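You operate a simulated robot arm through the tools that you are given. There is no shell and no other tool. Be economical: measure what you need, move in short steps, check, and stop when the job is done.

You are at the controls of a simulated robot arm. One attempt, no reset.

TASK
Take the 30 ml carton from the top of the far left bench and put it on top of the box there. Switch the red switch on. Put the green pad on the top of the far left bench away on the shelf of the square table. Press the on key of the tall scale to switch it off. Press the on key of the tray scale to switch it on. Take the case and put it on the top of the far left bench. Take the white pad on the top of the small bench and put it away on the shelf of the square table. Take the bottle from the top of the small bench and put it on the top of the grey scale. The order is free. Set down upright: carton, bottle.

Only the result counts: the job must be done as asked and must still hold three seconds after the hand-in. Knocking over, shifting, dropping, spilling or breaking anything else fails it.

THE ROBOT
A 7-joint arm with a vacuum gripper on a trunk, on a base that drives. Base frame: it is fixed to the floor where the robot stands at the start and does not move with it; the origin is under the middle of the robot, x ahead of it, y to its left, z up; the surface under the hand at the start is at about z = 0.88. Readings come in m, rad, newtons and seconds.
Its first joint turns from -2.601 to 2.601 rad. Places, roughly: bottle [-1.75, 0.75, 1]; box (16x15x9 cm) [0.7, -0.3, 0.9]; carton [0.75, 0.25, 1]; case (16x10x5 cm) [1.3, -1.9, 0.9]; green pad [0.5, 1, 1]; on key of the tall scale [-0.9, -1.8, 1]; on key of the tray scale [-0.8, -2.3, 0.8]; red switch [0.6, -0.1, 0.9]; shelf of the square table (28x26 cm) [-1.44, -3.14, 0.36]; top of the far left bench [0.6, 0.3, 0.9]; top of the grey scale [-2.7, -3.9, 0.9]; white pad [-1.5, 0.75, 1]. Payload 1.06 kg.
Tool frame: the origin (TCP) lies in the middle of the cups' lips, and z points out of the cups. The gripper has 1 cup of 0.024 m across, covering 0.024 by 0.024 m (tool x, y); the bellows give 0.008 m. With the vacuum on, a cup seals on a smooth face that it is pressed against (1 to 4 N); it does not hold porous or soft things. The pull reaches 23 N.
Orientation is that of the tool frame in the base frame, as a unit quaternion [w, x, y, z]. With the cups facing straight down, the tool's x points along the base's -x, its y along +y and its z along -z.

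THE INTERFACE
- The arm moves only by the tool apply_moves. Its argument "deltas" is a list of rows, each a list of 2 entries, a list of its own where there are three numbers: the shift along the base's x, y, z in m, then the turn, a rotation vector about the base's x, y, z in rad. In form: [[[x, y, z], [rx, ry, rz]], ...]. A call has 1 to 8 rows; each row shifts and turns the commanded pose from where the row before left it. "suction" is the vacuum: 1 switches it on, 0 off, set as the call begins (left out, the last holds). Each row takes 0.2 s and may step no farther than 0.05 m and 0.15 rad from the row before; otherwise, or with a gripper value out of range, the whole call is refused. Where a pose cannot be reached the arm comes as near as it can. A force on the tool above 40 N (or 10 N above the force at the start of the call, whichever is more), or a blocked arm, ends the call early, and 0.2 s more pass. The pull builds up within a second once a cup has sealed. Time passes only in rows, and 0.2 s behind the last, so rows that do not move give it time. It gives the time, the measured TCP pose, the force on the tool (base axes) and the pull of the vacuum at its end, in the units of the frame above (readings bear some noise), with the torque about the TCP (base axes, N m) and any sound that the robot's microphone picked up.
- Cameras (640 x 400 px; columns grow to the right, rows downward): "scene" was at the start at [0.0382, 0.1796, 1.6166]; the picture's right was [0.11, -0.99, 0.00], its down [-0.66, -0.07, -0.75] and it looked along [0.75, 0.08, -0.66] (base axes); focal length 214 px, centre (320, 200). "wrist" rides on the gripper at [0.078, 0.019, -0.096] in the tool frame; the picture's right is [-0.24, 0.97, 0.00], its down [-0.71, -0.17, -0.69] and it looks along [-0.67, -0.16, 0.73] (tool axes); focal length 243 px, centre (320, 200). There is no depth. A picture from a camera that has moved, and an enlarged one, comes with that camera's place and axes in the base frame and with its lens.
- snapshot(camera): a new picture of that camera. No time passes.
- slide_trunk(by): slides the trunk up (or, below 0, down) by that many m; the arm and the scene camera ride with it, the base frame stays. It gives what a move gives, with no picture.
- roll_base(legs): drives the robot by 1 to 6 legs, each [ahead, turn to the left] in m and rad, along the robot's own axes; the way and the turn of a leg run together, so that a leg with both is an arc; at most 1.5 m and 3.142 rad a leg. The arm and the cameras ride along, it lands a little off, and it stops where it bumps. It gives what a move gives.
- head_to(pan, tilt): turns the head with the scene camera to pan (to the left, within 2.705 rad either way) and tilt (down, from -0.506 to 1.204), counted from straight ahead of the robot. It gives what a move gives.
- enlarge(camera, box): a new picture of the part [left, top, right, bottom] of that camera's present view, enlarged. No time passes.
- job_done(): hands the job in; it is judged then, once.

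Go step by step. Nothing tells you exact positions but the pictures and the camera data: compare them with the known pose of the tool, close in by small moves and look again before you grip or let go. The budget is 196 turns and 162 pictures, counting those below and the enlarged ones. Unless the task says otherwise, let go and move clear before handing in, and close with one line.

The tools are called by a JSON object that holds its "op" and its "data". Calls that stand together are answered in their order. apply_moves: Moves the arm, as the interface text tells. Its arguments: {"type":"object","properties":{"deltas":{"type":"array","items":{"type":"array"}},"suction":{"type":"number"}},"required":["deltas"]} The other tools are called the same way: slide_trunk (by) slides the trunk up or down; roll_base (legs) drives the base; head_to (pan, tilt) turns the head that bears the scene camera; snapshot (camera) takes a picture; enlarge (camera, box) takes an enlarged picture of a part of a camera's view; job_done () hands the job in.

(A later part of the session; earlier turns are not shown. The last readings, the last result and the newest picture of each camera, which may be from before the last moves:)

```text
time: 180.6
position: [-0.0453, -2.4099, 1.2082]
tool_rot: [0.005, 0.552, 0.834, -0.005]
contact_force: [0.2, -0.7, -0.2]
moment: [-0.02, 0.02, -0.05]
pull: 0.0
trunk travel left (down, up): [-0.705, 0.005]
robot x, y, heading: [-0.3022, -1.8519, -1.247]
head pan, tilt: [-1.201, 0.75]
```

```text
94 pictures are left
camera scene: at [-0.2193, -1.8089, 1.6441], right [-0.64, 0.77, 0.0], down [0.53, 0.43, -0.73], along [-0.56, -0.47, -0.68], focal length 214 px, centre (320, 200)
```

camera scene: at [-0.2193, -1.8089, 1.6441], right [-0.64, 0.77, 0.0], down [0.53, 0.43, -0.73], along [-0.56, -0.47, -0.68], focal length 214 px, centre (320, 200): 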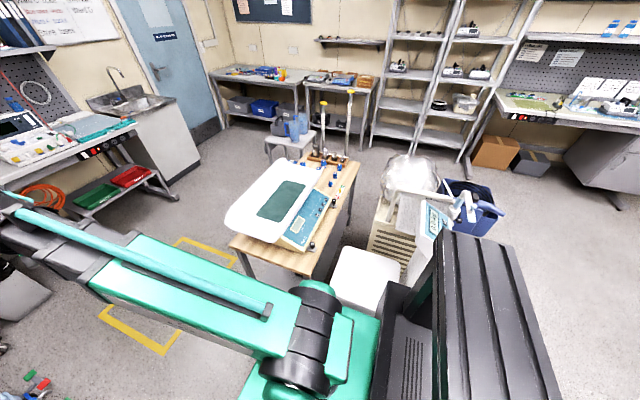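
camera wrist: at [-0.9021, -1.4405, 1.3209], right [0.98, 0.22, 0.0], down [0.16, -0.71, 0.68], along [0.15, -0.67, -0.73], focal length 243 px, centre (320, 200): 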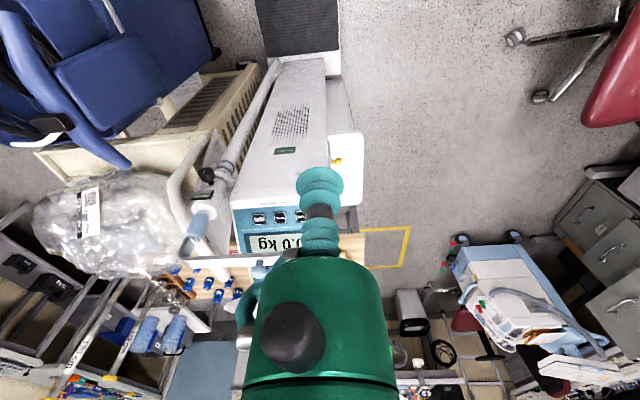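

{"op": "enlarge", "data": {"camera": "scene", "box": [260, 170, 360, 260]}}

```text
4.44 times, centred on (310, 215) of scene
camera zoom: at [-0.2193, -1.8089, 1.6441], right [-0.64, 0.77, 0.0], down [0.53, 0.43, -0.73], along [-0.56, -0.47, -0.68], focal length 953 px, centre (364, 133)
```

zoom: 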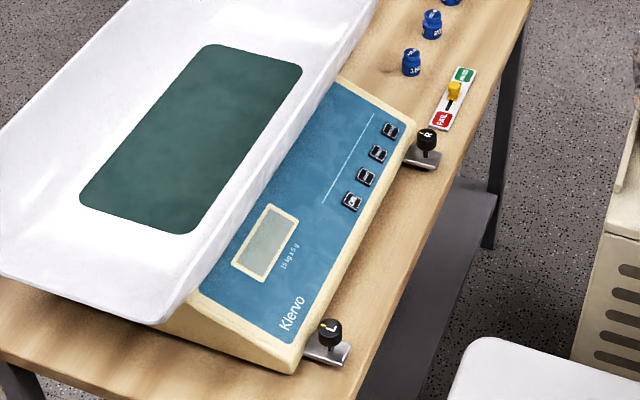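

The ON key triangulates to (-0.830, -2.343, 0.777). I'll swing the arm to the right, over the wooden table.

{"op": "apply_moves", "data": {"deltas": [[[-0.0421, -0.0175, 0], [0, 0, -0.0736]], [[-0.0433, -0.0144, 0], [0, 0, -0.0736]], [[-0.0442, -0.0112, 0], [0, 0, -0.0736]], [[-0.0449, -0.0079, 0], [0, 0, -0.0736]], [[-0.0454, -0.0046, 0], [0, 0, -0.0736]], [[-0.0456, -0.0012, 0], [0, 0, -0.0736]], [[-0.0456, 0.0021, 0], [0, 0, -0.0736]], [[-0.0453, 0.0055, 0], [0, 0, -0.0736]]]}}

{"op": "apply_moves", "data": {"deltas": [[[-0.0447, 0.0088, 0], [0, 0, -0.0736]], [[-0.044, 0.012, 0], [0, 0, -0.0736]], [[-0.043, 0.0152, 0], [0, 0, -0.0736]], [[-0.0417, 0.0184, 0], [0, 0, -0.0736]], [[-0.0403, 0.0214, 0], [0, 0, -0.0736]], [[-0.0386, 0.0243, 0], [0, 0, -0.0736]], [[-0.0367, 0.0271, 0], [0, 0, -0.0736]], [[-0.0346, 0.0297, 0], [0, 0, -0.0736]]]}}

{"op": "snapshot", "data": {"camera": "wrist"}}

{"op": "snapshot", "data": {"camera": "scene"}}

```text
time: 182.4
position: [-0.4015, -2.4588, 1.2063]
tool_rot: [0.004, 0.771, 0.637, -0.005]
contact_force: [-0.2, -0.2, -0.3]
moment: [0.02, 0.0, 0.02]
pull: 0.1
trunk travel left (down, up): [-0.705, 0.005]
robot x, y, heading: [-0.3034, -1.8507, -1.249]
head pan, tilt: [-1.201, 0.75]
```

```text
time: 184.2
position: [-0.7262, -2.3039, 1.2081]
tool_rot: [0.003, 0.923, 0.386, -0.006]
contact_force: [0.6, -0.1, -0.3]
moment: [-0.01, -0.02, -0.01]
pull: 0.0
trunk travel left (down, up): [-0.705, 0.005]
robot x, y, heading: [-0.2989, -1.8558, -1.249]
head pan, tilt: [-1.201, 0.75]
```

```text
92 pictures are left
camera wrist: at [-0.656, -2.2619, 1.3031], right [0.53, -0.85, 0.0], down [-0.61, -0.38, 0.69], along [-0.59, -0.37, -0.72], focal length 243 px, centre (320, 200)
```

wrist: 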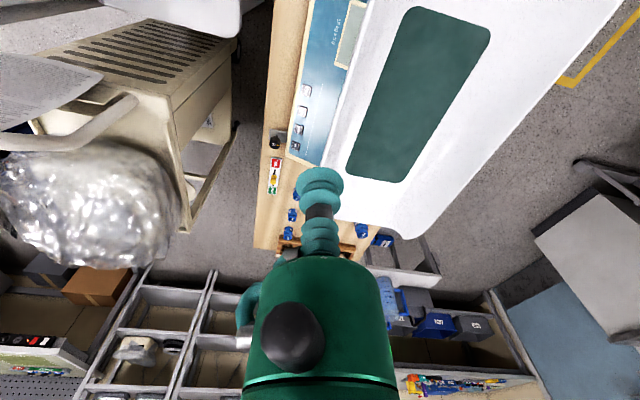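

```text
91 pictures are left
camera scene: at [-0.22, -1.8084, 1.6441], right [-0.64, 0.77, 0.0], down [0.53, 0.43, -0.73], along [-0.56, -0.47, -0.68], focal length 214 px, centre (320, 200)
```

scene: 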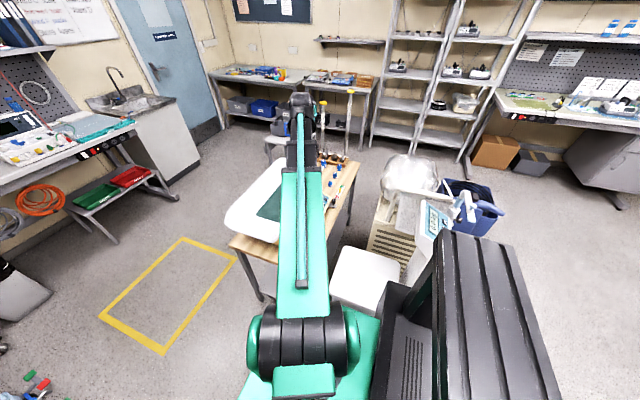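

The wrist view confirms the key position. I'll go above it with a slight lean away from the tray rim, and descend partway.

{"op": "apply_moves", "data": {"deltas": [[[-0.035, -0.013, 0], [-0.118, -0.04, 0]], [[-0.035, -0.013, 0], [-0.118, -0.04, 0]], [[-0.034, -0.013, 0], [0, 0, 0]], [[0, 0, -0.05], [0, 0, 0]], [[0, 0, -0.05], [0, 0, 0]], [[0, 0, -0.05], [0, 0, 0]], [[0, 0, -0.05], [0, 0, 0]], [[0, 0, -0.05], [0, 0, 0]]]}}

{"op": "apply_moves", "data": {"deltas": [[[0, 0, -0.05], [0, 0, 0]], [[0, 0, -0.05], [0, 0, 0]]]}}

{"op": "snapshot", "data": {"camera": "wrist"}}

{"op": "enlarge", "data": {"camera": "scene", "box": [220, 150, 380, 270]}}

```text
time: 186.0
position: [-0.8262, -2.34, 0.9595]
tool_rot: [0.126, 0.915, 0.383, -0.015]
contact_force: [-0.5, -0.2, 0.3]
moment: [0.01, -0.02, 0.01]
pull: 0.1
trunk travel left (down, up): [-0.705, 0.005]
robot x, y, heading: [-0.3011, -1.8493, -1.249]
head pan, tilt: [-1.201, 0.75]
```

```text
time: 186.6
position: [-0.8279, -2.3416, 0.8581]
tool_rot: [0.126, 0.915, 0.383, -0.014]
contact_force: [0.3, 0.5, 0.4]
moment: [0.01, 0.0, -0.02]
pull: 0.2
trunk travel left (down, up): [-0.705, 0.005]
robot x, y, heading: [-0.3016, -1.8508, -1.247]
head pan, tilt: [-1.201, 0.75]
```

```text
90 pictures are left
camera wrist: at [-0.765, -2.2771, 0.9457], right [0.52, -0.82, 0.24], down [-0.67, -0.21, 0.71], along [-0.53, -0.53, -0.66], focal length 243 px, centre (320, 200)
```

wrist: 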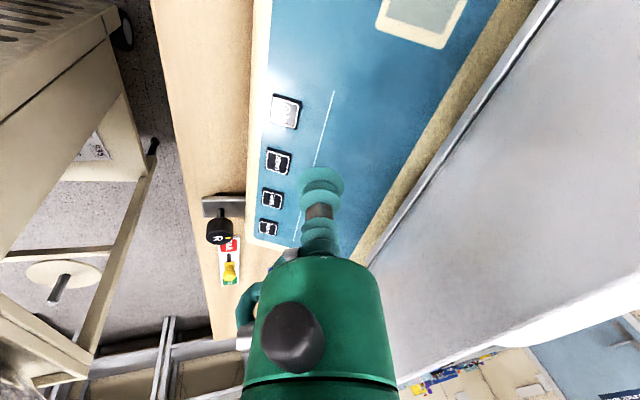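

```text
3.33 times, centred on (300, 210) of scene
camera zoom: at [-0.2198, -1.809, 1.6442], right [-0.64, 0.77, 0.0], down [0.53, 0.43, -0.73], along [-0.56, -0.47, -0.68], focal length 715 px, centre (387, 167)
```

zoom: 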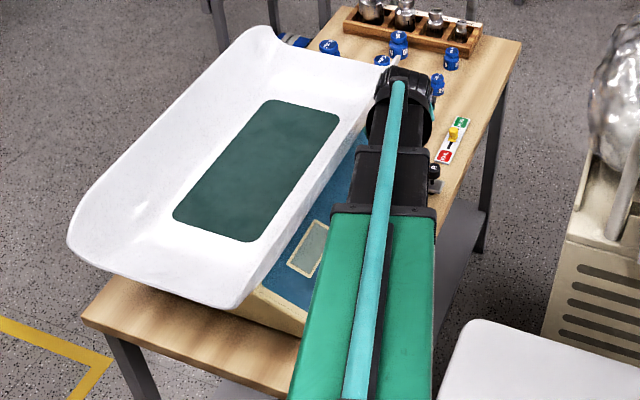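

Aligned. I'll press in fine steps.

{"op": "apply_moves", "data": {"deltas": [[[0, 0.003, -0.04], [0, 0, 0]], [[0, 0, -0.025], [0, 0, 0]], [[0, 0, -0.006], [0, 0, 0]], [[0, 0, -0.004], [0, 0, 0]], [[0, 0, -0.003], [0, 0, 0]]]}}

{"op": "snapshot", "data": {"camera": "wrist"}}

```text
time: 187.8
position: [-0.8278, -2.3379, 0.7796]
tool_rot: [0.126, 0.915, 0.383, -0.015]
contact_force: [0.5, 0.3, -0.6]
moment: [0.02, 0.03, 0.02]
pull: 0.1
trunk travel left (down, up): [-0.705, 0.005]
robot x, y, heading: [-0.3018, -1.8537, -1.251]
head pan, tilt: [-1.201, 0.75]
```

```text
88 pictures are left
camera wrist: at [-0.7651, -2.274, 0.8669], right [0.52, -0.82, 0.24], down [-0.67, -0.21, 0.71], along [-0.53, -0.53, -0.66], focal length 243 px, centre (320, 200)
```

wrist: 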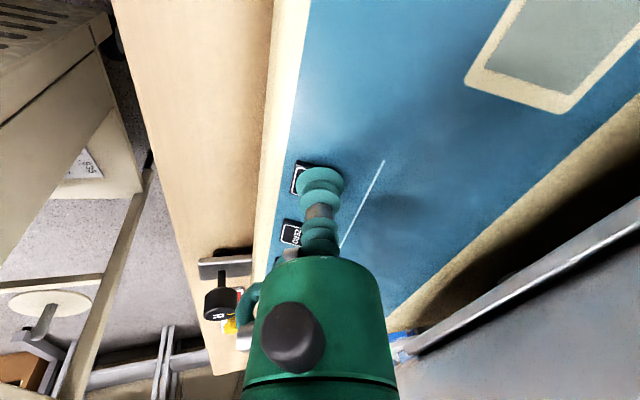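

{"op": "apply_moves", "data": {"deltas": [[[-0.001, 0.001, -0.003], [0, 0, 0]], [[0, 0, -0.003], [0, 0, 0]], [[0, 0, -0.003], [0, 0, 0]]]}}

{"op": "enlarge", "data": {"camera": "wrist", "box": [240, 0, 640, 250]}}

```text
time: 188.6
position: [-0.8287, -2.3376, 0.7702]
tool_rot: [0.127, 0.915, 0.382, -0.014]
contact_force: [-0.6, 1.6, 1.2]
moment: [-0.01, -0.03, -0.02]
pull: 0.0
trunk travel left (down, up): [-0.705, 0.005]
robot x, y, heading: [-0.3036, -1.851, -1.242]
head pan, tilt: [-1.201, 0.75]
heard: click
```

```text
1.60 times, centred on (440, 125) of wrist
camera zoom: at [-0.7658, -2.2716, 0.858], right [0.52, -0.82, 0.24], down [-0.67, -0.21, 0.71], along [-0.53, -0.53, -0.66], focal length 388 px, centre (128, 320)
```

zoom: 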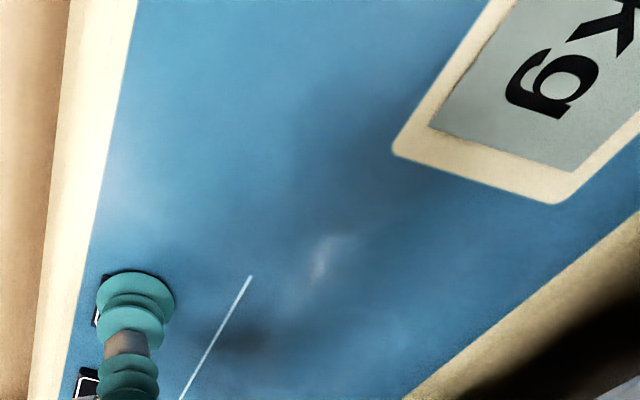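

A click, and the tray scale's display is lit. I'll withdraw upward, straighten the tool and swing the arm back to the front.

{"op": "apply_moves", "data": {"deltas": [[[0, 0, 0.03], [0, 0, 0]], [[0, 0, 0.05], [0, 0, 0]], [[0, 0, 0.05], [0, 0, 0]], [[0, 0, 0.05], [0, 0, 0]], [[0, 0, 0.05], [0, 0, 0]], [[0, 0, 0.05], [0, 0, 0]], [[0, 0, 0.05], [0, 0, 0]], [[0, 0, 0.05], [0, 0, 0]]]}}

{"op": "apply_moves", "data": {"deltas": [[[0.035, 0.013, 0.04], [0.118, 0.04, 0]], [[0.035, 0.013, 0.02], [0.118, 0.04, 0]], [[0.034, 0.013, 0], [0, 0, 0]], [[0.0346, -0.0297, 0], [0, 0, 0.0736]], [[0.0367, -0.0271, 0], [0, 0, 0.0736]], [[0.0386, -0.0243, 0], [0, 0, 0.0736]], [[0.0403, -0.0214, 0], [0, 0, 0.0736]], [[0.0417, -0.0184, 0], [0, 0, 0.0736]]]}}

{"op": "apply_moves", "data": {"deltas": [[[0.043, -0.0152, 0], [0, 0, 0.0736]], [[0.044, -0.012, 0], [0, 0, 0.0736]], [[0.0447, -0.0088, 0], [0, 0, 0.0736]], [[0.0453, -0.0055, 0], [0, 0, 0.0736]], [[0.0456, -0.0021, 0], [0, 0, 0.0736]], [[0.0456, 0.0012, 0], [0, 0, 0.0736]], [[0.0454, 0.0046, 0], [0, 0, 0.0736]], [[0.0449, 0.0079, 0], [0, 0, 0.0736]]]}}

{"op": "enlarge", "data": {"camera": "scene", "box": [260, 170, 360, 260]}}

```text
time: 190.4
position: [-0.8277, -2.338, 1.1496]
tool_rot: [0.126, 0.915, 0.383, -0.014]
contact_force: [0.2, 0.3, -0.5]
moment: [0.0, -0.01, -0.03]
pull: 0.1
trunk travel left (down, up): [-0.705, 0.005]
robot x, y, heading: [-0.3007, -1.8537, -1.25]
head pan, tilt: [-1.201, 0.75]
```

```text
refused: row 1 steps farther than a row can; nothing moved
```

```text
time: 192.2
position: [-0.47, -2.3672, 1.1508]
tool_rot: [0.125, 0.765, 0.632, 0.022]
contact_force: [-0.4, 0.4, 0.0]
moment: [-0.01, -0.01, -0.01]
pull: 0.1
trunk travel left (down, up): [-0.705, 0.005]
robot x, y, heading: [-0.303, -1.8518, -1.249]
head pan, tilt: [-1.201, 0.75]
```

```text
4.44 times, centred on (310, 215) of scene
camera zoom: at [-0.2188, -1.8086, 1.6441], right [-0.64, 0.77, 0.0], down [0.53, 0.43, -0.73], along [-0.56, -0.47, -0.68], focal length 953 px, centre (364, 133)
```

zoom: 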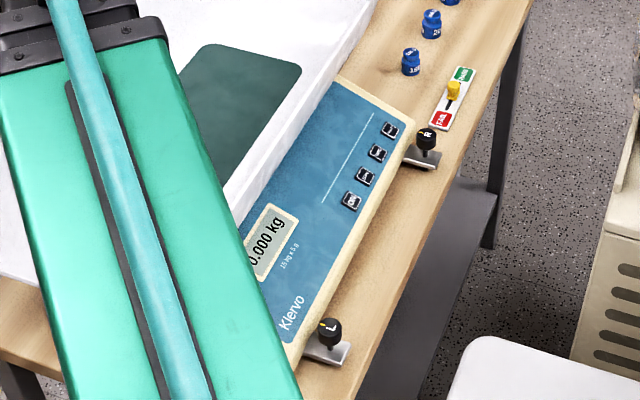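

The tray scale reads 0.000 kg. One of my calls was refused (step too long), with no harm done. I'll straighten the tool, extend to a safe radius and swing to the front.

{"op": "apply_moves", "data": {"deltas": [[[-0.009, -0.028, 0.02], [0.076, 0.0995, 0]], [[-0.009, -0.028, 0.02], [0.076, 0.0995, 0]], [[0.0433, -0.0122, 0], [0, 0, 0.05]], [[0.0441, -0.009, 0], [0, 0, 0.05]], [[0.0446, -0.0056, 0], [0, 0, 0.05]], [[0.0449, -0.0023, 0], [0, 0, 0.05]], [[0.045, 0.0011, 0], [0, 0, 0.05]], [[0.0448, 0.0045, 0], [0, 0, 0.05]]]}}

{"op": "roll_base", "data": {"legs": [[-0.9, 0]]}}

{"op": "head_to", "data": {"pan": -0.6, "tilt": 0.55}}

{"op": "snapshot", "data": {"camera": "scene"}}

```text
time: 194.0
position: [-0.221, -2.4462, 1.1885]
tool_rot: [0.004, 0.666, 0.746, -0.005]
contact_force: [-0.4, -0.7, 0.3]
moment: [-0.03, -0.02, -0.05]
pull: 0.0
trunk travel left (down, up): [-0.705, 0.005]
robot x, y, heading: [-0.3046, -1.8533, -1.247]
head pan, tilt: [-1.201, 0.75]
```

```text
time: 198.7
position: [-0.5028, -1.6033, 1.1885]
tool_rot: [0.004, 0.665, 0.747, -0.005]
contact_force: [-0.3, 0.7, -1.1]
moment: [0.0, -0.02, 0.03]
pull: 0.2
trunk travel left (down, up): [-0.705, 0.005]
robot x, y, heading: [-0.5846, -1.0087, -1.243]
head pan, tilt: [-1.201, 0.75]
```

```text
time: 199.7
position: [-0.5018, -1.6033, 1.1894]
tool_rot: [0.004, 0.666, 0.746, -0.004]
contact_force: [0.1, -0.7, 0.1]
moment: [0.0, 0.01, 0.0]
pull: 0.0
trunk travel left (down, up): [-0.705, 0.005]
robot x, y, heading: [-0.5829, -1.0052, -1.246]
head pan, tilt: [-0.6, 0.55]
```

```text
85 pictures are left
camera scene: at [-0.4631, -0.9966, 1.6615], right [-0.96, 0.27, 0.0], down [0.14, 0.5, -0.85], along [-0.23, -0.82, -0.52], focal length 214 px, centre (320, 200)
```

scene: 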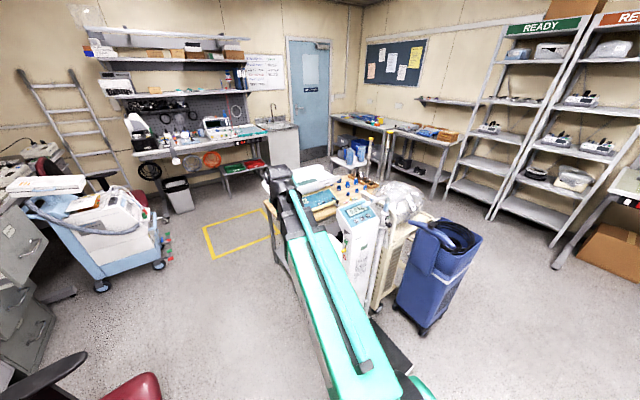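

Now I'll swing the arm toward the tall scale, staying in front of the height bar, then tilt the tool 60° forward so it can go in beneath the bar.

{"op": "apply_moves", "data": {"deltas": [[[-0.0424, -0.0043, 0], [0, 0, -0.0712]], [[-0.0426, -0.0013, 0], [0, 0, -0.0712]], [[-0.0426, 0.0017, 0], [0, 0, -0.0712]], [[-0.0423, 0.0047, 0], [0, 0, -0.0712]], [[-0.0419, 0.0077, 0], [0, 0, -0.0712]], [[-0.0413, 0.0106, 0], [0, 0, -0.0712]], [[-0.0404, 0.0135, 0], [0, 0, -0.0712]], [[-0.0394, 0.0163, 0], [0, 0, -0.0712]]]}}

{"op": "apply_moves", "data": {"deltas": [[[-0.0044, -0.0095, -0.0087], [-0.119, 0.054, 0]], [[-0.0044, -0.0095, -0.0087], [-0.119, 0.054, 0]], [[-0.0044, -0.0095, -0.0087], [-0.119, 0.054, 0]], [[-0.0044, -0.0095, -0.0087], [-0.119, 0.054, 0]]]}}

{"op": "snapshot", "data": {"camera": "wrist"}}

{"op": "snapshot", "data": {"camera": "scene"}}

```text
time: 201.5
position: [-0.8366, -1.5537, 1.1897]
tool_rot: [0.002, 0.849, 0.529, -0.005]
contact_force: [-0.6, 0.0, 0.4]
moment: [-0.01, 0.0, -0.04]
pull: 0.0
trunk travel left (down, up): [-0.705, 0.005]
robot x, y, heading: [-0.587, -1.0046, -1.245]
head pan, tilt: [-0.6, 0.55]
```

```text
time: 202.5
position: [-0.8527, -1.5915, 1.1561]
tool_rot: [0.146, 0.818, 0.51, -0.221]
contact_force: [-0.5, -0.6, 0.6]
moment: [0.02, 0.03, 0.0]
pull: 0.0
trunk travel left (down, up): [-0.705, 0.005]
robot x, y, heading: [-0.5859, -1.0069, -1.246]
head pan, tilt: [-0.6, 0.55]
```

```text
84 pictures are left
camera wrist: at [-0.7851, -1.4963, 1.1983], right [0.78, -0.61, 0.13], down [-0.28, -0.15, 0.95], along [-0.55, -0.78, -0.29], focal length 243 px, centre (320, 200)
```

wrist: 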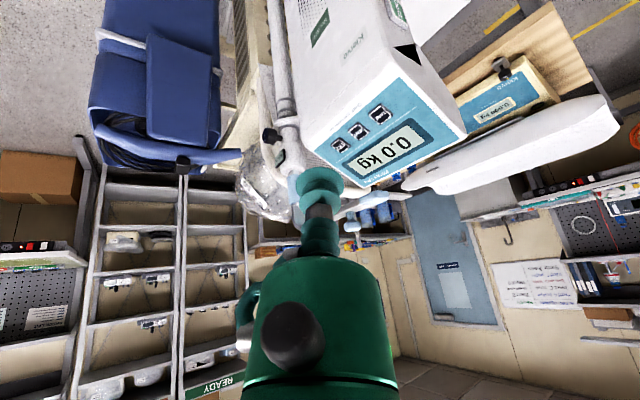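

```text
83 pictures are left
camera scene: at [-0.4631, -0.9966, 1.6615], right [-0.96, 0.27, 0.0], down [0.14, 0.5, -0.85], along [-0.23, -0.82, -0.52], focal length 214 px, centre (320, 200)
```

scene: 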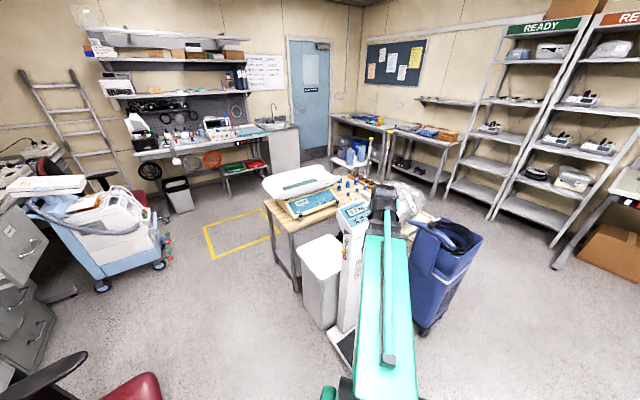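

The wrist view confirms the ON key at (-0.94, -1.79, 1.02). I'll continue tilting and lower in front of the bar.

{"op": "apply_moves", "data": {"deltas": [[[-0.0044, -0.0095, -0.0087], [-0.119, 0.054, 0]], [[-0.0044, -0.0095, -0.0087], [-0.119, 0.054, 0]], [[-0.0044, -0.0095, -0.0087], [-0.119, 0.054, 0]], [[-0.0044, -0.0095, -0.0087], [-0.119, 0.054, 0]]]}}

{"op": "snapshot", "data": {"camera": "wrist"}}

{"op": "enlarge", "data": {"camera": "scene", "box": [310, 170, 450, 270]}}

```text
time: 203.5
position: [-0.8745, -1.6356, 1.12]
tool_rot: [0.279, 0.732, 0.456, -0.422]
contact_force: [1.2, 0.1, 0.8]
moment: [0.02, -0.01, 0.03]
pull: 0.0
out of reach, approached as far as the arm can: row 4
trunk travel left (down, up): [-0.705, 0.005]
robot x, y, heading: [-0.587, -1.0079, -1.245]
head pan, tilt: [-0.6, 0.55]
```

```text
82 pictures are left
camera wrist: at [-0.8037, -1.5347, 1.0986], right [0.82, -0.52, 0.23], down [-0.07, 0.31, 0.95], along [-0.56, -0.8, 0.22], focal length 243 px, centre (320, 200)
```

wrist: 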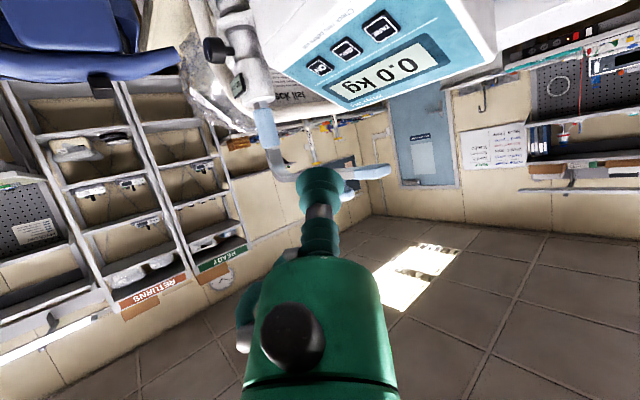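

```text
4.00 times, centred on (380, 220) of scene
camera zoom: at [-0.4632, -0.9968, 1.6615], right [-0.96, 0.27, 0.0], down [0.14, 0.5, -0.85], along [-0.23, -0.82, -0.52], focal length 858 px, centre (80, 120)
```

zoom: 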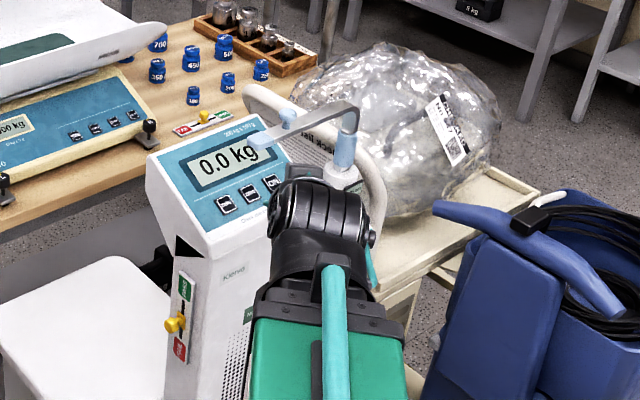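

The tool axis already points at the key. I'll advance beneath the bar to about 3 cm short.

{"op": "apply_moves", "data": {"deltas": [[[-0.0138, -0.0323, -0.0225], [0, 0, 0]], [[-0.0138, -0.0323, -0.0225], [0, 0, 0]], [[-0.0138, -0.0323, -0.0205], [0, 0, 0]], [[-0.0138, -0.0323, -0.0205], [0, 0, 0]]]}}

{"op": "snapshot", "data": {"camera": "wrist"}}

{"op": "enlarge", "data": {"camera": "scene", "box": [310, 170, 450, 270]}}

```text
time: 204.5
position: [-0.9315, -1.7665, 1.0333]
tool_rot: [0.278, 0.733, 0.457, -0.42]
contact_force: [-0.1, 0.3, -0.9]
moment: [0.02, 0.01, 0.01]
pull: 0.1
trunk travel left (down, up): [-0.705, 0.005]
robot x, y, heading: [-0.5906, -1.0052, -1.245]
head pan, tilt: [-0.6, 0.55]
```

```text
80 pictures are left
camera wrist: at [-0.86, -1.6653, 1.0118], right [0.82, -0.52, 0.23], down [-0.07, 0.31, 0.95], along [-0.56, -0.8, 0.22], focal length 243 px, centre (320, 200)
```

wrist: 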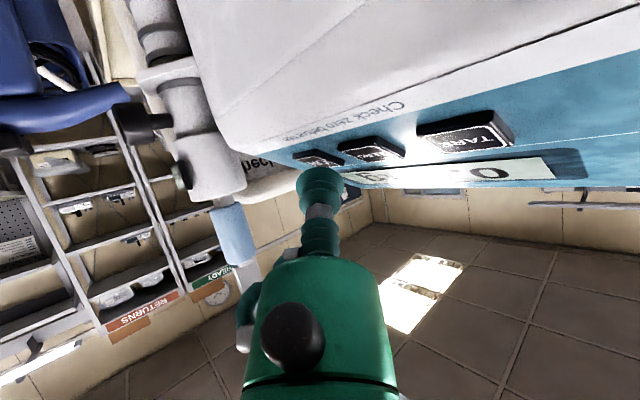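

```text
4.00 times, centred on (380, 220) of scene
camera zoom: at [-0.4635, -0.9973, 1.6615], right [-0.96, 0.27, 0.0], down [0.14, 0.5, -0.85], along [-0.23, -0.82, -0.52], focal length 858 px, centre (80, 120)
```

zoom: 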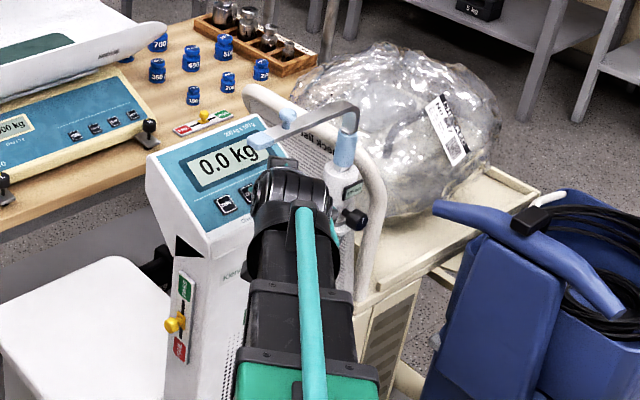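

Nearly there. I'll press in with fine steps along the tool axis.

{"op": "apply_moves", "data": {"deltas": [[[-0.0035, -0.0085, -0.005], [0, 0, 0]], [[-0.0025, -0.006, -0.004], [0, 0, 0]], [[-0.0015, -0.0035, -0.0025], [0, 0, 0]], [[-0.001, -0.0025, -0.002], [0, 0, 0]]]}}

{"op": "enlarge", "data": {"camera": "scene", "box": [310, 170, 450, 270]}}

```text
time: 205.5
position: [-0.9375, -1.7857, 1.0198]
tool_rot: [0.279, 0.733, 0.456, -0.421]
contact_force: [-1.0, 4.7, 4.4]
moment: [0.05, -0.04, 0.06]
pull: 0.0
trunk travel left (down, up): [-0.705, 0.005]
robot x, y, heading: [-0.5792, -1.0043, -1.248]
head pan, tilt: [-0.6, 0.55]
```

```text
4.00 times, centred on (380, 220) of scene
camera zoom: at [-0.4631, -0.9957, 1.6616], right [-0.96, 0.27, 0.0], down [0.14, 0.5, -0.85], along [-0.23, -0.82, -0.52], focal length 858 px, centre (80, 120)
```

zoom: 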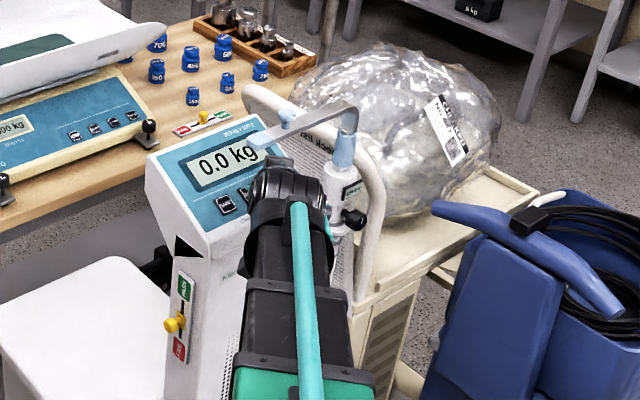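

{"op": "enlarge", "data": {"camera": "wrist", "box": [220, 100, 480, 260]}}

{"op": "apply_moves", "data": {"deltas": [[[-0.0008, -0.0018, -0.0015], [0, 0, 0]], [[0, 0, 0], [0, 0, 0]]]}}

```text
2.46 times, centred on (350, 180) of wrist
camera zoom: at [-0.867, -1.684, 0.9997], right [0.82, -0.52, 0.23], down [-0.07, 0.31, 0.95], along [-0.56, -0.8, 0.22], focal length 597 px, centre (246, 249)
```

zoom: 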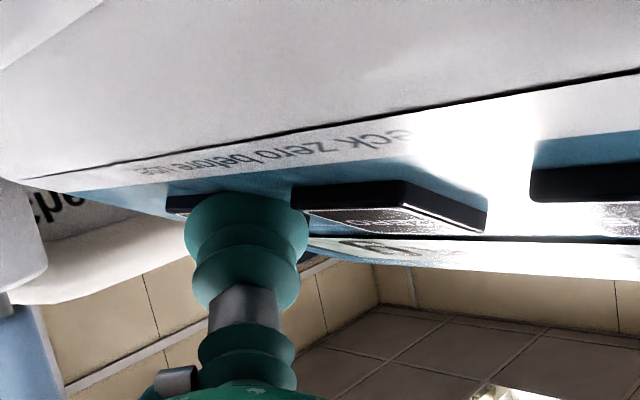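

```text
time: 206.1
position: [-0.9377, -1.786, 1.0197]
tool_rot: [0.279, 0.732, 0.456, -0.421]
contact_force: [-2.9, 6.0, 9.7]
moment: [0.06, -0.13, 0.1]
pull: 0.0
trunk travel left (down, up): [-0.705, 0.005]
robot x, y, heading: [-0.585, -1.0084, -1.244]
head pan, tilt: [-0.6, 0.55]
```

Contact is at the key's lower edge and there was no click. I'll back off, shift slightly up-slope and toward the key centre, and press again.

{"op": "apply_moves", "data": {"deltas": [[[0.004, 0.009, 0.006], [0, 0, 0]], [[-0.0013, -0.0075, 0.005], [0, 0, 0]], [[-0.0018, -0.004, -0.0025], [0, 0, 0]], [[-0.0011, -0.0024, -0.0015], [0, 0, 0]], [[-0.0011, -0.0024, -0.0015], [0, 0, 0]]]}}

{"op": "enlarge", "data": {"camera": "wrist", "box": [220, 100, 480, 260]}}

```text
time: 207.3
position: [-0.9393, -1.7951, 1.0251]
tool_rot: [0.278, 0.733, 0.456, -0.422]
contact_force: [4.2, 2.8, 4.5]
moment: [0.07, -0.08, -0.07]
pull: 0.0
trunk travel left (down, up): [-0.705, 0.005]
robot x, y, heading: [-0.587, -1.0082, -1.244]
head pan, tilt: [-0.6, 0.55]
heard: click
```

```text
2.46 times, centred on (350, 180) of wrist
camera zoom: at [-0.8687, -1.6937, 1.0042], right [0.82, -0.52, 0.23], down [-0.07, 0.31, 0.95], along [-0.56, -0.8, 0.22], focal length 597 px, centre (246, 249)
```

zoom: 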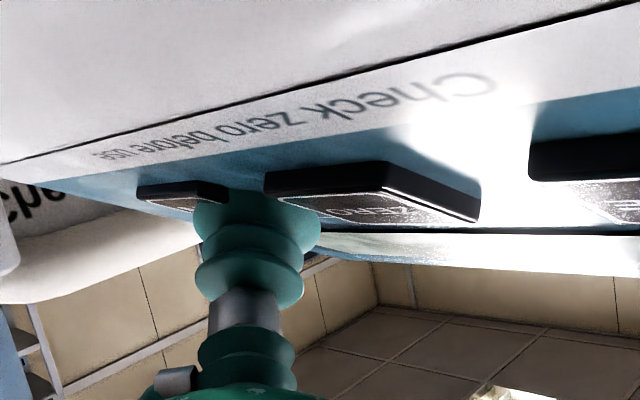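

A click. I'll retract along the axis and check the display.

{"op": "apply_moves", "data": {"deltas": [[[0.0036, 0.008, 0.005], [0, 0, 0]], [[0.0145, 0.0317, 0.0195], [0, 0, 0]], [[0.0145, 0.0317, 0.0195], [0, 0, 0]], [[0.0145, 0.0317, 0.0195], [0, 0, 0]], [[0.0145, 0.0317, 0.0195], [0, 0, 0]]]}}

{"op": "enlarge", "data": {"camera": "scene", "box": [310, 170, 450, 270]}}

```text
time: 208.5
position: [-0.8759, -1.6572, 1.1077]
tool_rot: [0.279, 0.732, 0.456, -0.421]
contact_force: [0.1, 0.0, 0.1]
moment: [-0.04, -0.04, 0.03]
pull: 0.1
trunk travel left (down, up): [-0.705, 0.005]
robot x, y, heading: [-0.588, -1.0125, -1.251]
head pan, tilt: [-0.6, 0.55]
```

```text
4.00 times, centred on (380, 220) of scene
camera zoom: at [-0.4628, -0.9961, 1.6614], right [-0.96, 0.27, 0.0], down [0.14, 0.5, -0.85], along [-0.23, -0.82, -0.52], focal length 858 px, centre (80, 120)
```

zoom: 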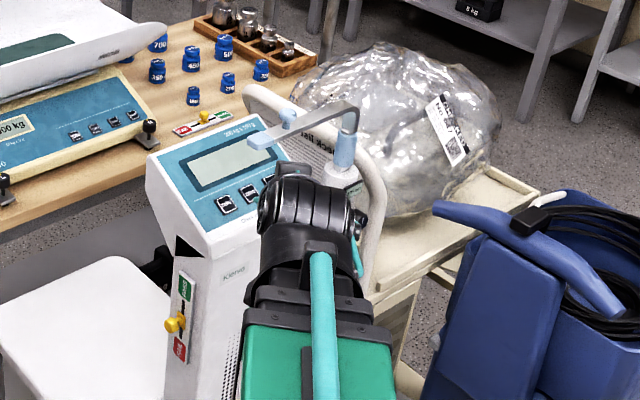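

The tall scale's display is now blank, so it is off. I'll straighten the tool and look toward the case.

{"op": "apply_moves", "data": {"deltas": [[[0.0044, 0.0095, 0.0087], [0.119, -0.054, 0]], [[0.0044, 0.0095, 0.0087], [0.119, -0.054, 0]], [[0.0044, 0.0095, 0.0087], [0.119, -0.054, 0]], [[0.0044, 0.0095, 0.0087], [0.119, -0.054, 0]], [[0.003, 0.007, 0.0087], [0.119, -0.054, 0]], [[0.003, 0.007, 0.0087], [0.119, -0.054, 0]], [[0.002, 0.005, 0.0087], [0.119, -0.054, 0]], [[0.0, 0.0, 0.0087], [0.107, -0.048, 0]]]}}

{"op": "head_to", "data": {"pan": 0.9, "tilt": 0.5}}

{"op": "snapshot", "data": {"camera": "scene"}}

```text
time: 210.3
position: [-0.8532, -1.6022, 1.1766]
tool_rot: [0.006, 0.849, 0.529, -0.01]
contact_force: [0.6, -0.2, 0.0]
moment: [-0.04, 0.01, 0.02]
pull: 0.1
trunk travel left (down, up): [-0.705, 0.005]
robot x, y, heading: [-0.5847, -1.0089, -1.246]
head pan, tilt: [-0.6, 0.55]
```

```text
time: 211.9
position: [-0.8521, -1.6028, 1.1765]
tool_rot: [0.006, 0.848, 0.53, -0.012]
contact_force: [0.4, -0.3, 0.3]
moment: [-0.02, -0.03, -0.03]
pull: 0.0
trunk travel left (down, up): [-0.705, 0.005]
robot x, y, heading: [-0.5849, -1.011, -1.248]
head pan, tilt: [0.901, 0.499]
```

```text
74 pictures are left
camera scene: at [-0.3531, -0.9411, 1.6661], right [-0.34, -0.94, 0.0], down [-0.45, 0.16, -0.88], along [0.83, -0.3, -0.48], focal length 214 px, centre (320, 200)
```

scene: 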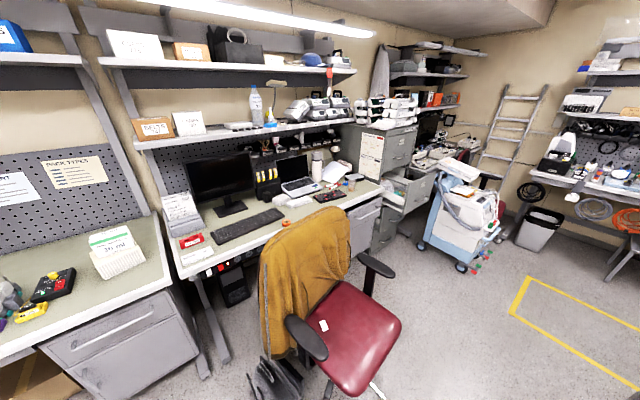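

{"op": "enlarge", "data": {"camera": "scene", "box": [260, 130, 440, 240]}}

{"op": "head_to", "data": {"pan": 1.2, "tilt": 1.0}}

{"op": "snapshot", "data": {"camera": "scene"}}

```text
3.56 times, centred on (350, 185) of scene
camera zoom: at [-0.3531, -0.9411, 1.6661], right [-0.34, -0.94, 0.0], down [-0.45, 0.16, -0.88], along [0.83, -0.3, -0.48], focal length 763 px, centre (213, 253)
```

zoom: 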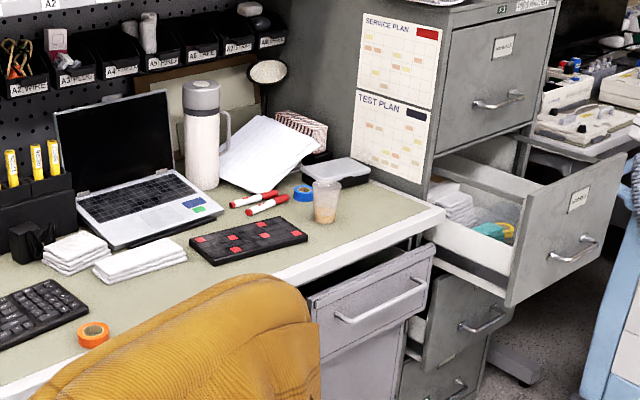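

```text
time: 212.8
position: [-0.8534, -1.6032, 1.1778]
tool_rot: [0.006, 0.848, 0.53, -0.012]
contact_force: [-1.3, -0.1, 0.0]
moment: [0.0, 0.02, 0.01]
pull: 0.1
trunk travel left (down, up): [-0.705, 0.005]
robot x, y, heading: [-0.5841, -1.0066, -1.248]
head pan, tilt: [1.201, 1.0]
```

```text
72 pictures are left
camera scene: at [-0.369, -0.9135, 1.625], right [-0.05, -1.0, 0.0], down [-0.84, 0.04, -0.54], along [0.54, -0.02, -0.84], focal length 214 px, centre (320, 200)
```

scene: 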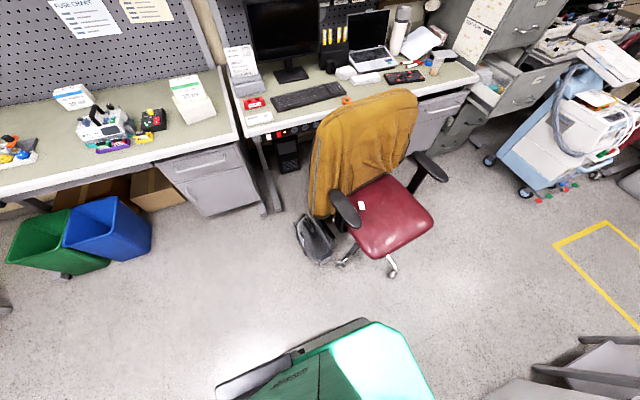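

I identify the case as the flat grey box at the back right of the computer desk, at about (1.21, -1.83). I'll swing the arm to the front, then drive past the chair to the open area and turn there.

{"op": "apply_moves", "data": {"deltas": [[[0.045, -0.0183, 0.005], [0, 0, 0.0745]], [[0.0462, -0.0149, 0.005], [0, 0, 0.0745]], [[0.0472, -0.0115, 0.005], [0, 0, 0.0745]], [[0.048, -0.0079, 0.005], [0, 0, 0.0745]], [[0.0484, -0.0043, 0.005], [0, 0, 0.0745]], [[0.0486, -0.0007, 0.005], [0, 0, 0.0745]], [[0.0485, 0.0029, 0.005], [0, 0, 0.0745]], [[0.0482, 0.0065, 0.005], [0, 0, 0.0745]]]}}

{"op": "roll_base", "data": {"legs": [[1.0, 0], [1.03, 0]]}}

{"op": "head_to", "data": {"pan": 1.3, "tilt": 0.7}}

{"op": "snapshot", "data": {"camera": "scene"}}

```text
time: 214.6
position: [-0.4723, -1.6513, 1.216]
tool_rot: [0.009, 0.655, 0.756, -0.01]
contact_force: [-0.1, -0.1, -0.1]
moment: [0.04, -0.02, 0.02]
pull: 0.1
trunk travel left (down, up): [-0.705, 0.005]
robot x, y, heading: [-0.5826, -1.0049, -1.247]
head pan, tilt: [1.201, 1.0]
```

```text
time: 224.8
position: [0.1838, -3.5921, 1.2166]
tool_rot: [0.009, 0.656, 0.755, -0.009]
contact_force: [0.1, -0.8, 0.2]
moment: [0.01, -0.01, 0.0]
pull: 0.1
trunk travel left (down, up): [-0.705, 0.005]
robot x, y, heading: [0.071, -2.949, -1.246]
head pan, tilt: [1.201, 1.0]
```

```text
time: 225.6
position: [0.1846, -3.5912, 1.2162]
tool_rot: [0.01, 0.656, 0.755, -0.01]
contact_force: [0.2, -0.5, 0.6]
moment: [0.0, 0.01, -0.02]
pull: 0.1
trunk travel left (down, up): [-0.705, 0.005]
robot x, y, heading: [0.0706, -2.9502, -1.249]
head pan, tilt: [1.3, 0.7]
```

```text
71 pictures are left
camera scene: at [0.3035, -2.8467, 1.6483], right [0.05, -1.0, 0.0], down [-0.64, -0.03, -0.76], along [0.76, 0.04, -0.64], focal length 214 px, centre (320, 200)
```

scene: 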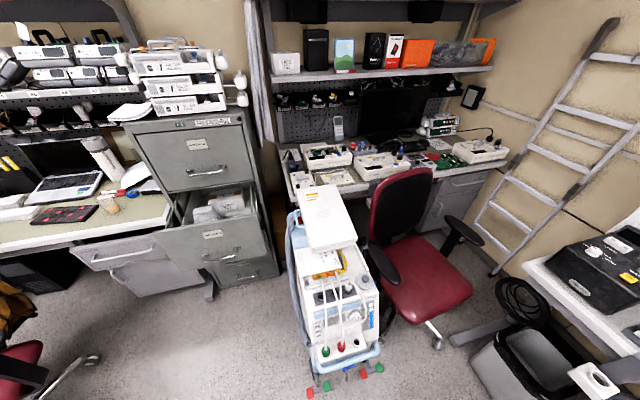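

{"op": "enlarge", "data": {"camera": "scene", "box": [0, 80, 240, 290]}}

```text
1.90 times, centred on (120, 185) of scene
camera zoom: at [0.3035, -2.8467, 1.6483], right [0.05, -1.0, 0.0], down [-0.64, -0.03, -0.76], along [0.76, 0.04, -0.64], focal length 408 px, centre (701, 229)
```

zoom: 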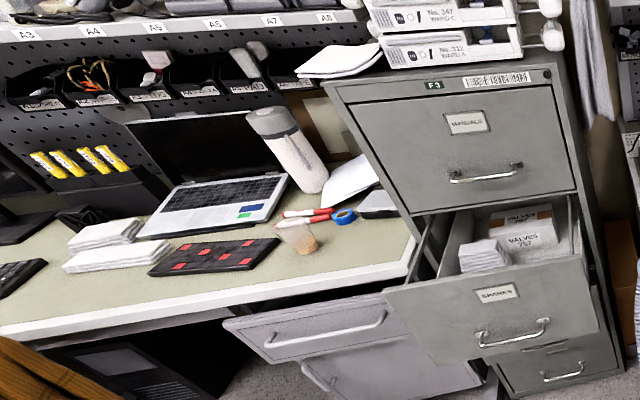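

Before turning, I need to know how far the robot's own rear extends. I'll look down and behind.

{"op": "head_to", "data": {"pan": 2.2, "tilt": 1.15}}

{"op": "snapshot", "data": {"camera": "scene"}}

```text
time: 226.8
position: [0.1824, -3.592, 1.2168]
tool_rot: [0.01, 0.656, 0.755, -0.01]
contact_force: [0.8, 0.3, -0.2]
moment: [0.0, 0.02, -0.01]
pull: 0.1
trunk travel left (down, up): [-0.705, 0.005]
robot x, y, heading: [0.0691, -2.9473, -1.25]
head pan, tilt: [2.201, 1.15]
```

```text
69 pictures are left
camera scene: at [0.2532, -2.8026, 1.6153], right [0.81, -0.58, 0.0], down [-0.53, -0.74, -0.41], along [0.24, 0.33, -0.91], focal length 214 px, centre (320, 200)
```

scene: 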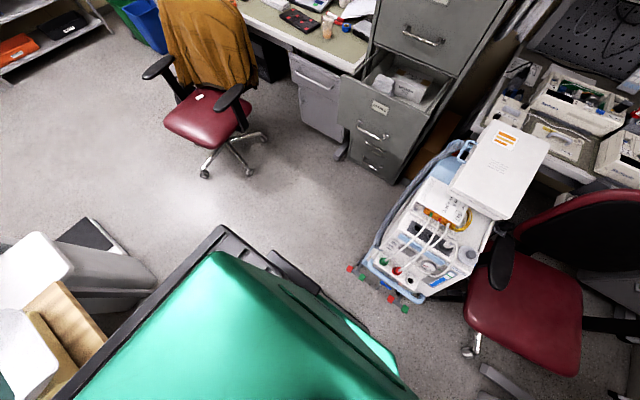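

That green shell is the upper body, so the footprint is compact, and the trolley top (~0.95) is below the arm. I'll turn left and drive to a spot in front of the desk's right end, between the chair and the open drawer.

{"op": "roll_base", "data": {"legs": [[0, 2.531], [0.89, 0], [0, -0.65]]}}

{"op": "head_to", "data": {"pan": -0.3, "tilt": 0.6}}

{"op": "snapshot", "data": {"camera": "scene"}}

{"op": "snapshot", "data": {"camera": "wrist"}}

```text
time: 239.2
position: [0.9097, -1.8129, 1.2161]
tool_rot: [0.013, -0.214, 0.977, 0.002]
contact_force: [0.4, -0.8, -0.3]
moment: [-0.03, -0.01, 0.01]
pull: 0.1
trunk travel left (down, up): [-0.705, 0.005]
robot x, y, heading: [0.3227, -2.1015, 0.617]
head pan, tilt: [2.201, 1.15]
```

```text
time: 241.5
position: [0.9091, -1.8122, 1.2171]
tool_rot: [0.012, -0.214, 0.977, 0.002]
contact_force: [0.0, 0.4, -0.5]
moment: [-0.02, -0.01, 0.02]
pull: 0.1
trunk travel left (down, up): [-0.705, 0.005]
robot x, y, heading: [0.3236, -2.0999, 0.619]
head pan, tilt: [-0.3, 0.6]
```

```text
68 pictures are left
camera scene: at [0.2734, -1.9629, 1.657], right [0.31, -0.95, 0.0], down [-0.54, -0.17, -0.83], along [0.78, 0.25, -0.56], focal length 214 px, centre (320, 200)
```

scene: 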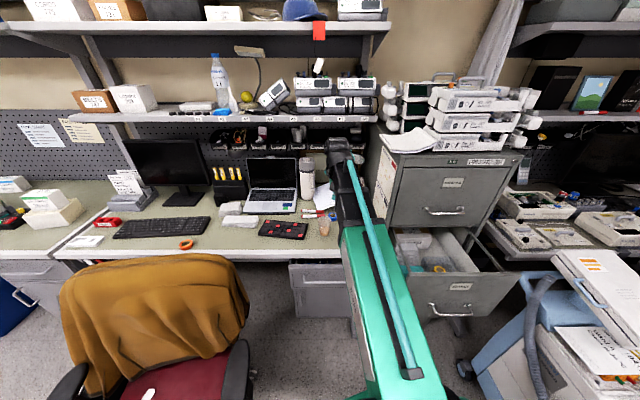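

```text
67 pictures are left
camera wrist: at [0.8293, -1.8299, 1.3104], right [-0.19, 0.98, 0.0], down [0.7, 0.13, 0.7], along [0.69, 0.14, -0.71], focal length 243 px, centre (320, 200)
```

wrist: 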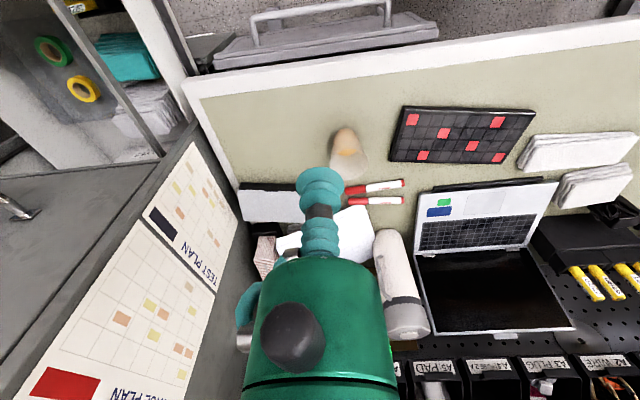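

{"op": "enlarge", "data": {"camera": "wrist", "box": [200, 120, 440, 290]}}

{"op": "enlarge", "data": {"camera": "scene", "box": [270, 140, 410, 250]}}

```text
2.35 times, centred on (320, 205) of wrist
camera zoom: at [0.8293, -1.8299, 1.3104], right [-0.19, 0.98, 0.0], down [0.7, 0.13, 0.7], along [0.69, 0.14, -0.71], focal length 571 px, centre (320, 188)
```

zoom: 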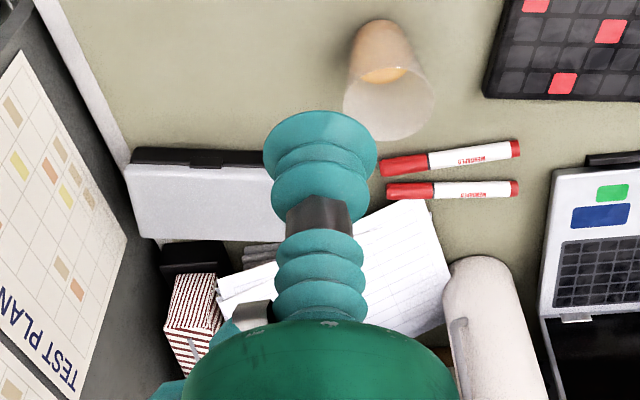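

```text
3.64 times, centred on (340, 195) of scene
camera zoom: at [0.2734, -1.9629, 1.657], right [0.31, -0.95, 0.0], down [-0.54, -0.17, -0.83], along [0.78, 0.25, -0.56], focal length 780 px, centre (247, 218)
```

zoom: 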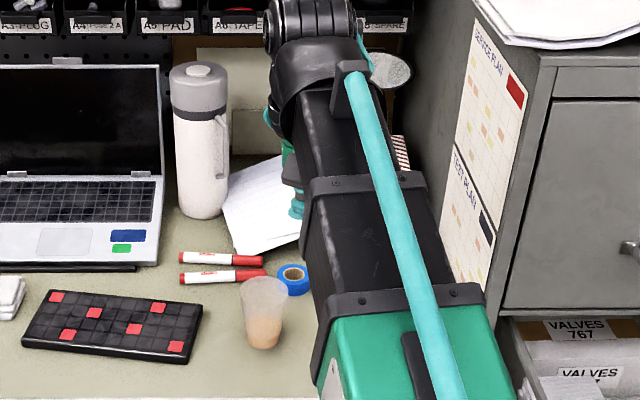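

The case is the grey-lidded box right beside the cabinet, centre about (1.235, -1.85). I'll lower to stay under the overhead shelf, then move in over it.

{"op": "apply_moves", "data": {"deltas": [[[0, 0, -0.05], [0, 0, 0]], [[0, 0, -0.05], [0, 0, 0]], [[0.0458, -0.0019, 0], [0, 0, -0.025]], [[0.0458, -0.0019, 0], [0, 0, -0.025]], [[0.0458, -0.0019, 0], [0, 0, -0.025]], [[0.0458, -0.0019, 0], [0, 0, -0.025]], [[0.0458, -0.0019, 0], [0, 0, -0.025]], [[0.0458, -0.0019, 0], [0, 0, -0.025]]]}}

{"op": "snapshot", "data": {"camera": "wrist"}}

{"op": "enlarge", "data": {"camera": "scene", "box": [270, 90, 450, 230]}}

```text
time: 243.3
position: [1.1853, -1.8259, 1.1144]
tool_rot: [0.013, -0.14, 0.99, 0.0]
contact_force: [-0.2, 0.1, -0.9]
moment: [-0.03, 0.03, -0.01]
pull: 0.1
trunk travel left (down, up): [-0.705, 0.005]
robot x, y, heading: [0.3254, -2.1038, 0.619]
head pan, tilt: [-0.3, 0.6]
```

```text
64 pictures are left
camera wrist: at [1.1038, -1.8311, 1.2093], right [-0.04, 1.0, 0.0], down [0.71, 0.03, 0.7], along [0.7, 0.03, -0.71], focal length 243 px, centre (320, 200)
```

wrist: 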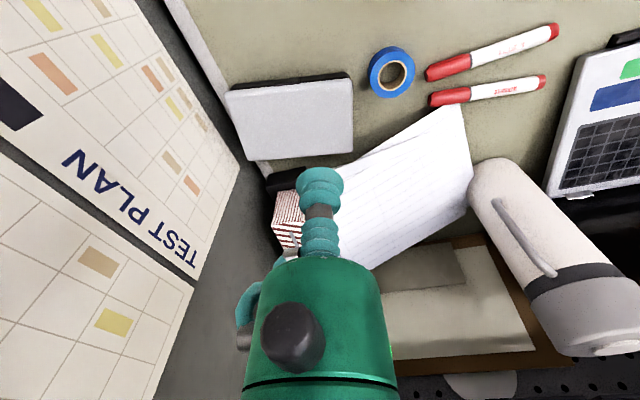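

```text
2.86 times, centred on (360, 160) of scene
camera zoom: at [0.2742, -1.9631, 1.657], right [0.31, -0.95, 0.0], down [-0.54, -0.17, -0.82], along [0.78, 0.25, -0.57], focal length 613 px, centre (206, 314)
```

zoom: 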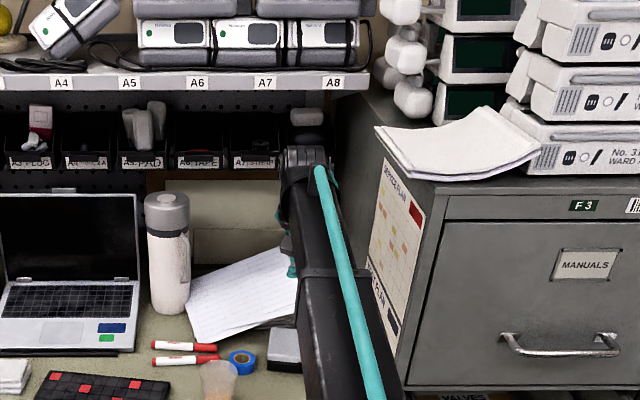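

The lid centre is at about (1.242, -1.853, 0.925). I'll grip slightly on the side away from the cabinet, descending in stages.

{"op": "apply_moves", "data": {"deltas": [[[0.026, -0.006, 0], [0, 0, 0]], [[0.026, -0.006, 0], [0, 0, 0]], [[0, 0, -0.05], [0, 0, 0]], [[0, 0, -0.05], [0, 0, 0]], [[0, 0, -0.04], [0, 0, 0]]], "suction": 1}}

{"op": "snapshot", "data": {"camera": "wrist"}}

```text
time: 244.5
position: [1.2359, -1.8321, 0.9727]
tool_rot: [0.013, -0.14, 0.99, 0.001]
contact_force: [0.3, 0.7, -0.7]
moment: [-0.01, 0.01, -0.04]
pull: 0.1
trunk travel left (down, up): [-0.705, 0.005]
robot x, y, heading: [0.3225, -2.1022, 0.619]
head pan, tilt: [-0.3, 0.6]
```

```text
62 pictures are left
camera wrist: at [1.1544, -1.8388, 1.0679], right [-0.04, 1.0, 0.0], down [0.71, 0.03, 0.7], along [0.7, 0.03, -0.71], focal length 243 px, centre (320, 200)
```

wrist: 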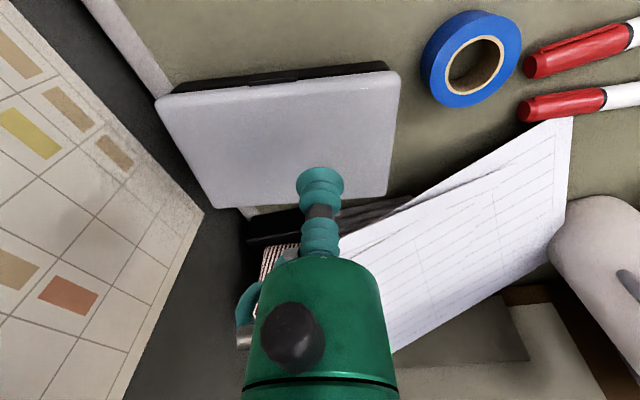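

{"op": "apply_moves", "data": {"deltas": [[[0.003, -0.011, -0.02], [0, 0, 0]], [[0, 0, -0.015], [0, 0, 0]], [[0, 0, -0.006], [0, 0, 0]], [[0, 0, -0.004], [0, 0, 0]], [[0, 0, -0.003], [0, 0, 0]], [[0, 0, -0.003], [0, 0, 0]]]}}

```text
time: 245.9
position: [1.2386, -1.8494, 0.9239]
tool_rot: [0.013, -0.14, 0.99, 0.0]
contact_force: [-0.7, -0.5, -0.2]
moment: [0.04, 0.1, -0.02]
pull: 23.3
trunk travel left (down, up): [-0.705, 0.005]
robot x, y, heading: [0.3207, -2.1015, 0.614]
head pan, tilt: [-0.3, 0.6]
```

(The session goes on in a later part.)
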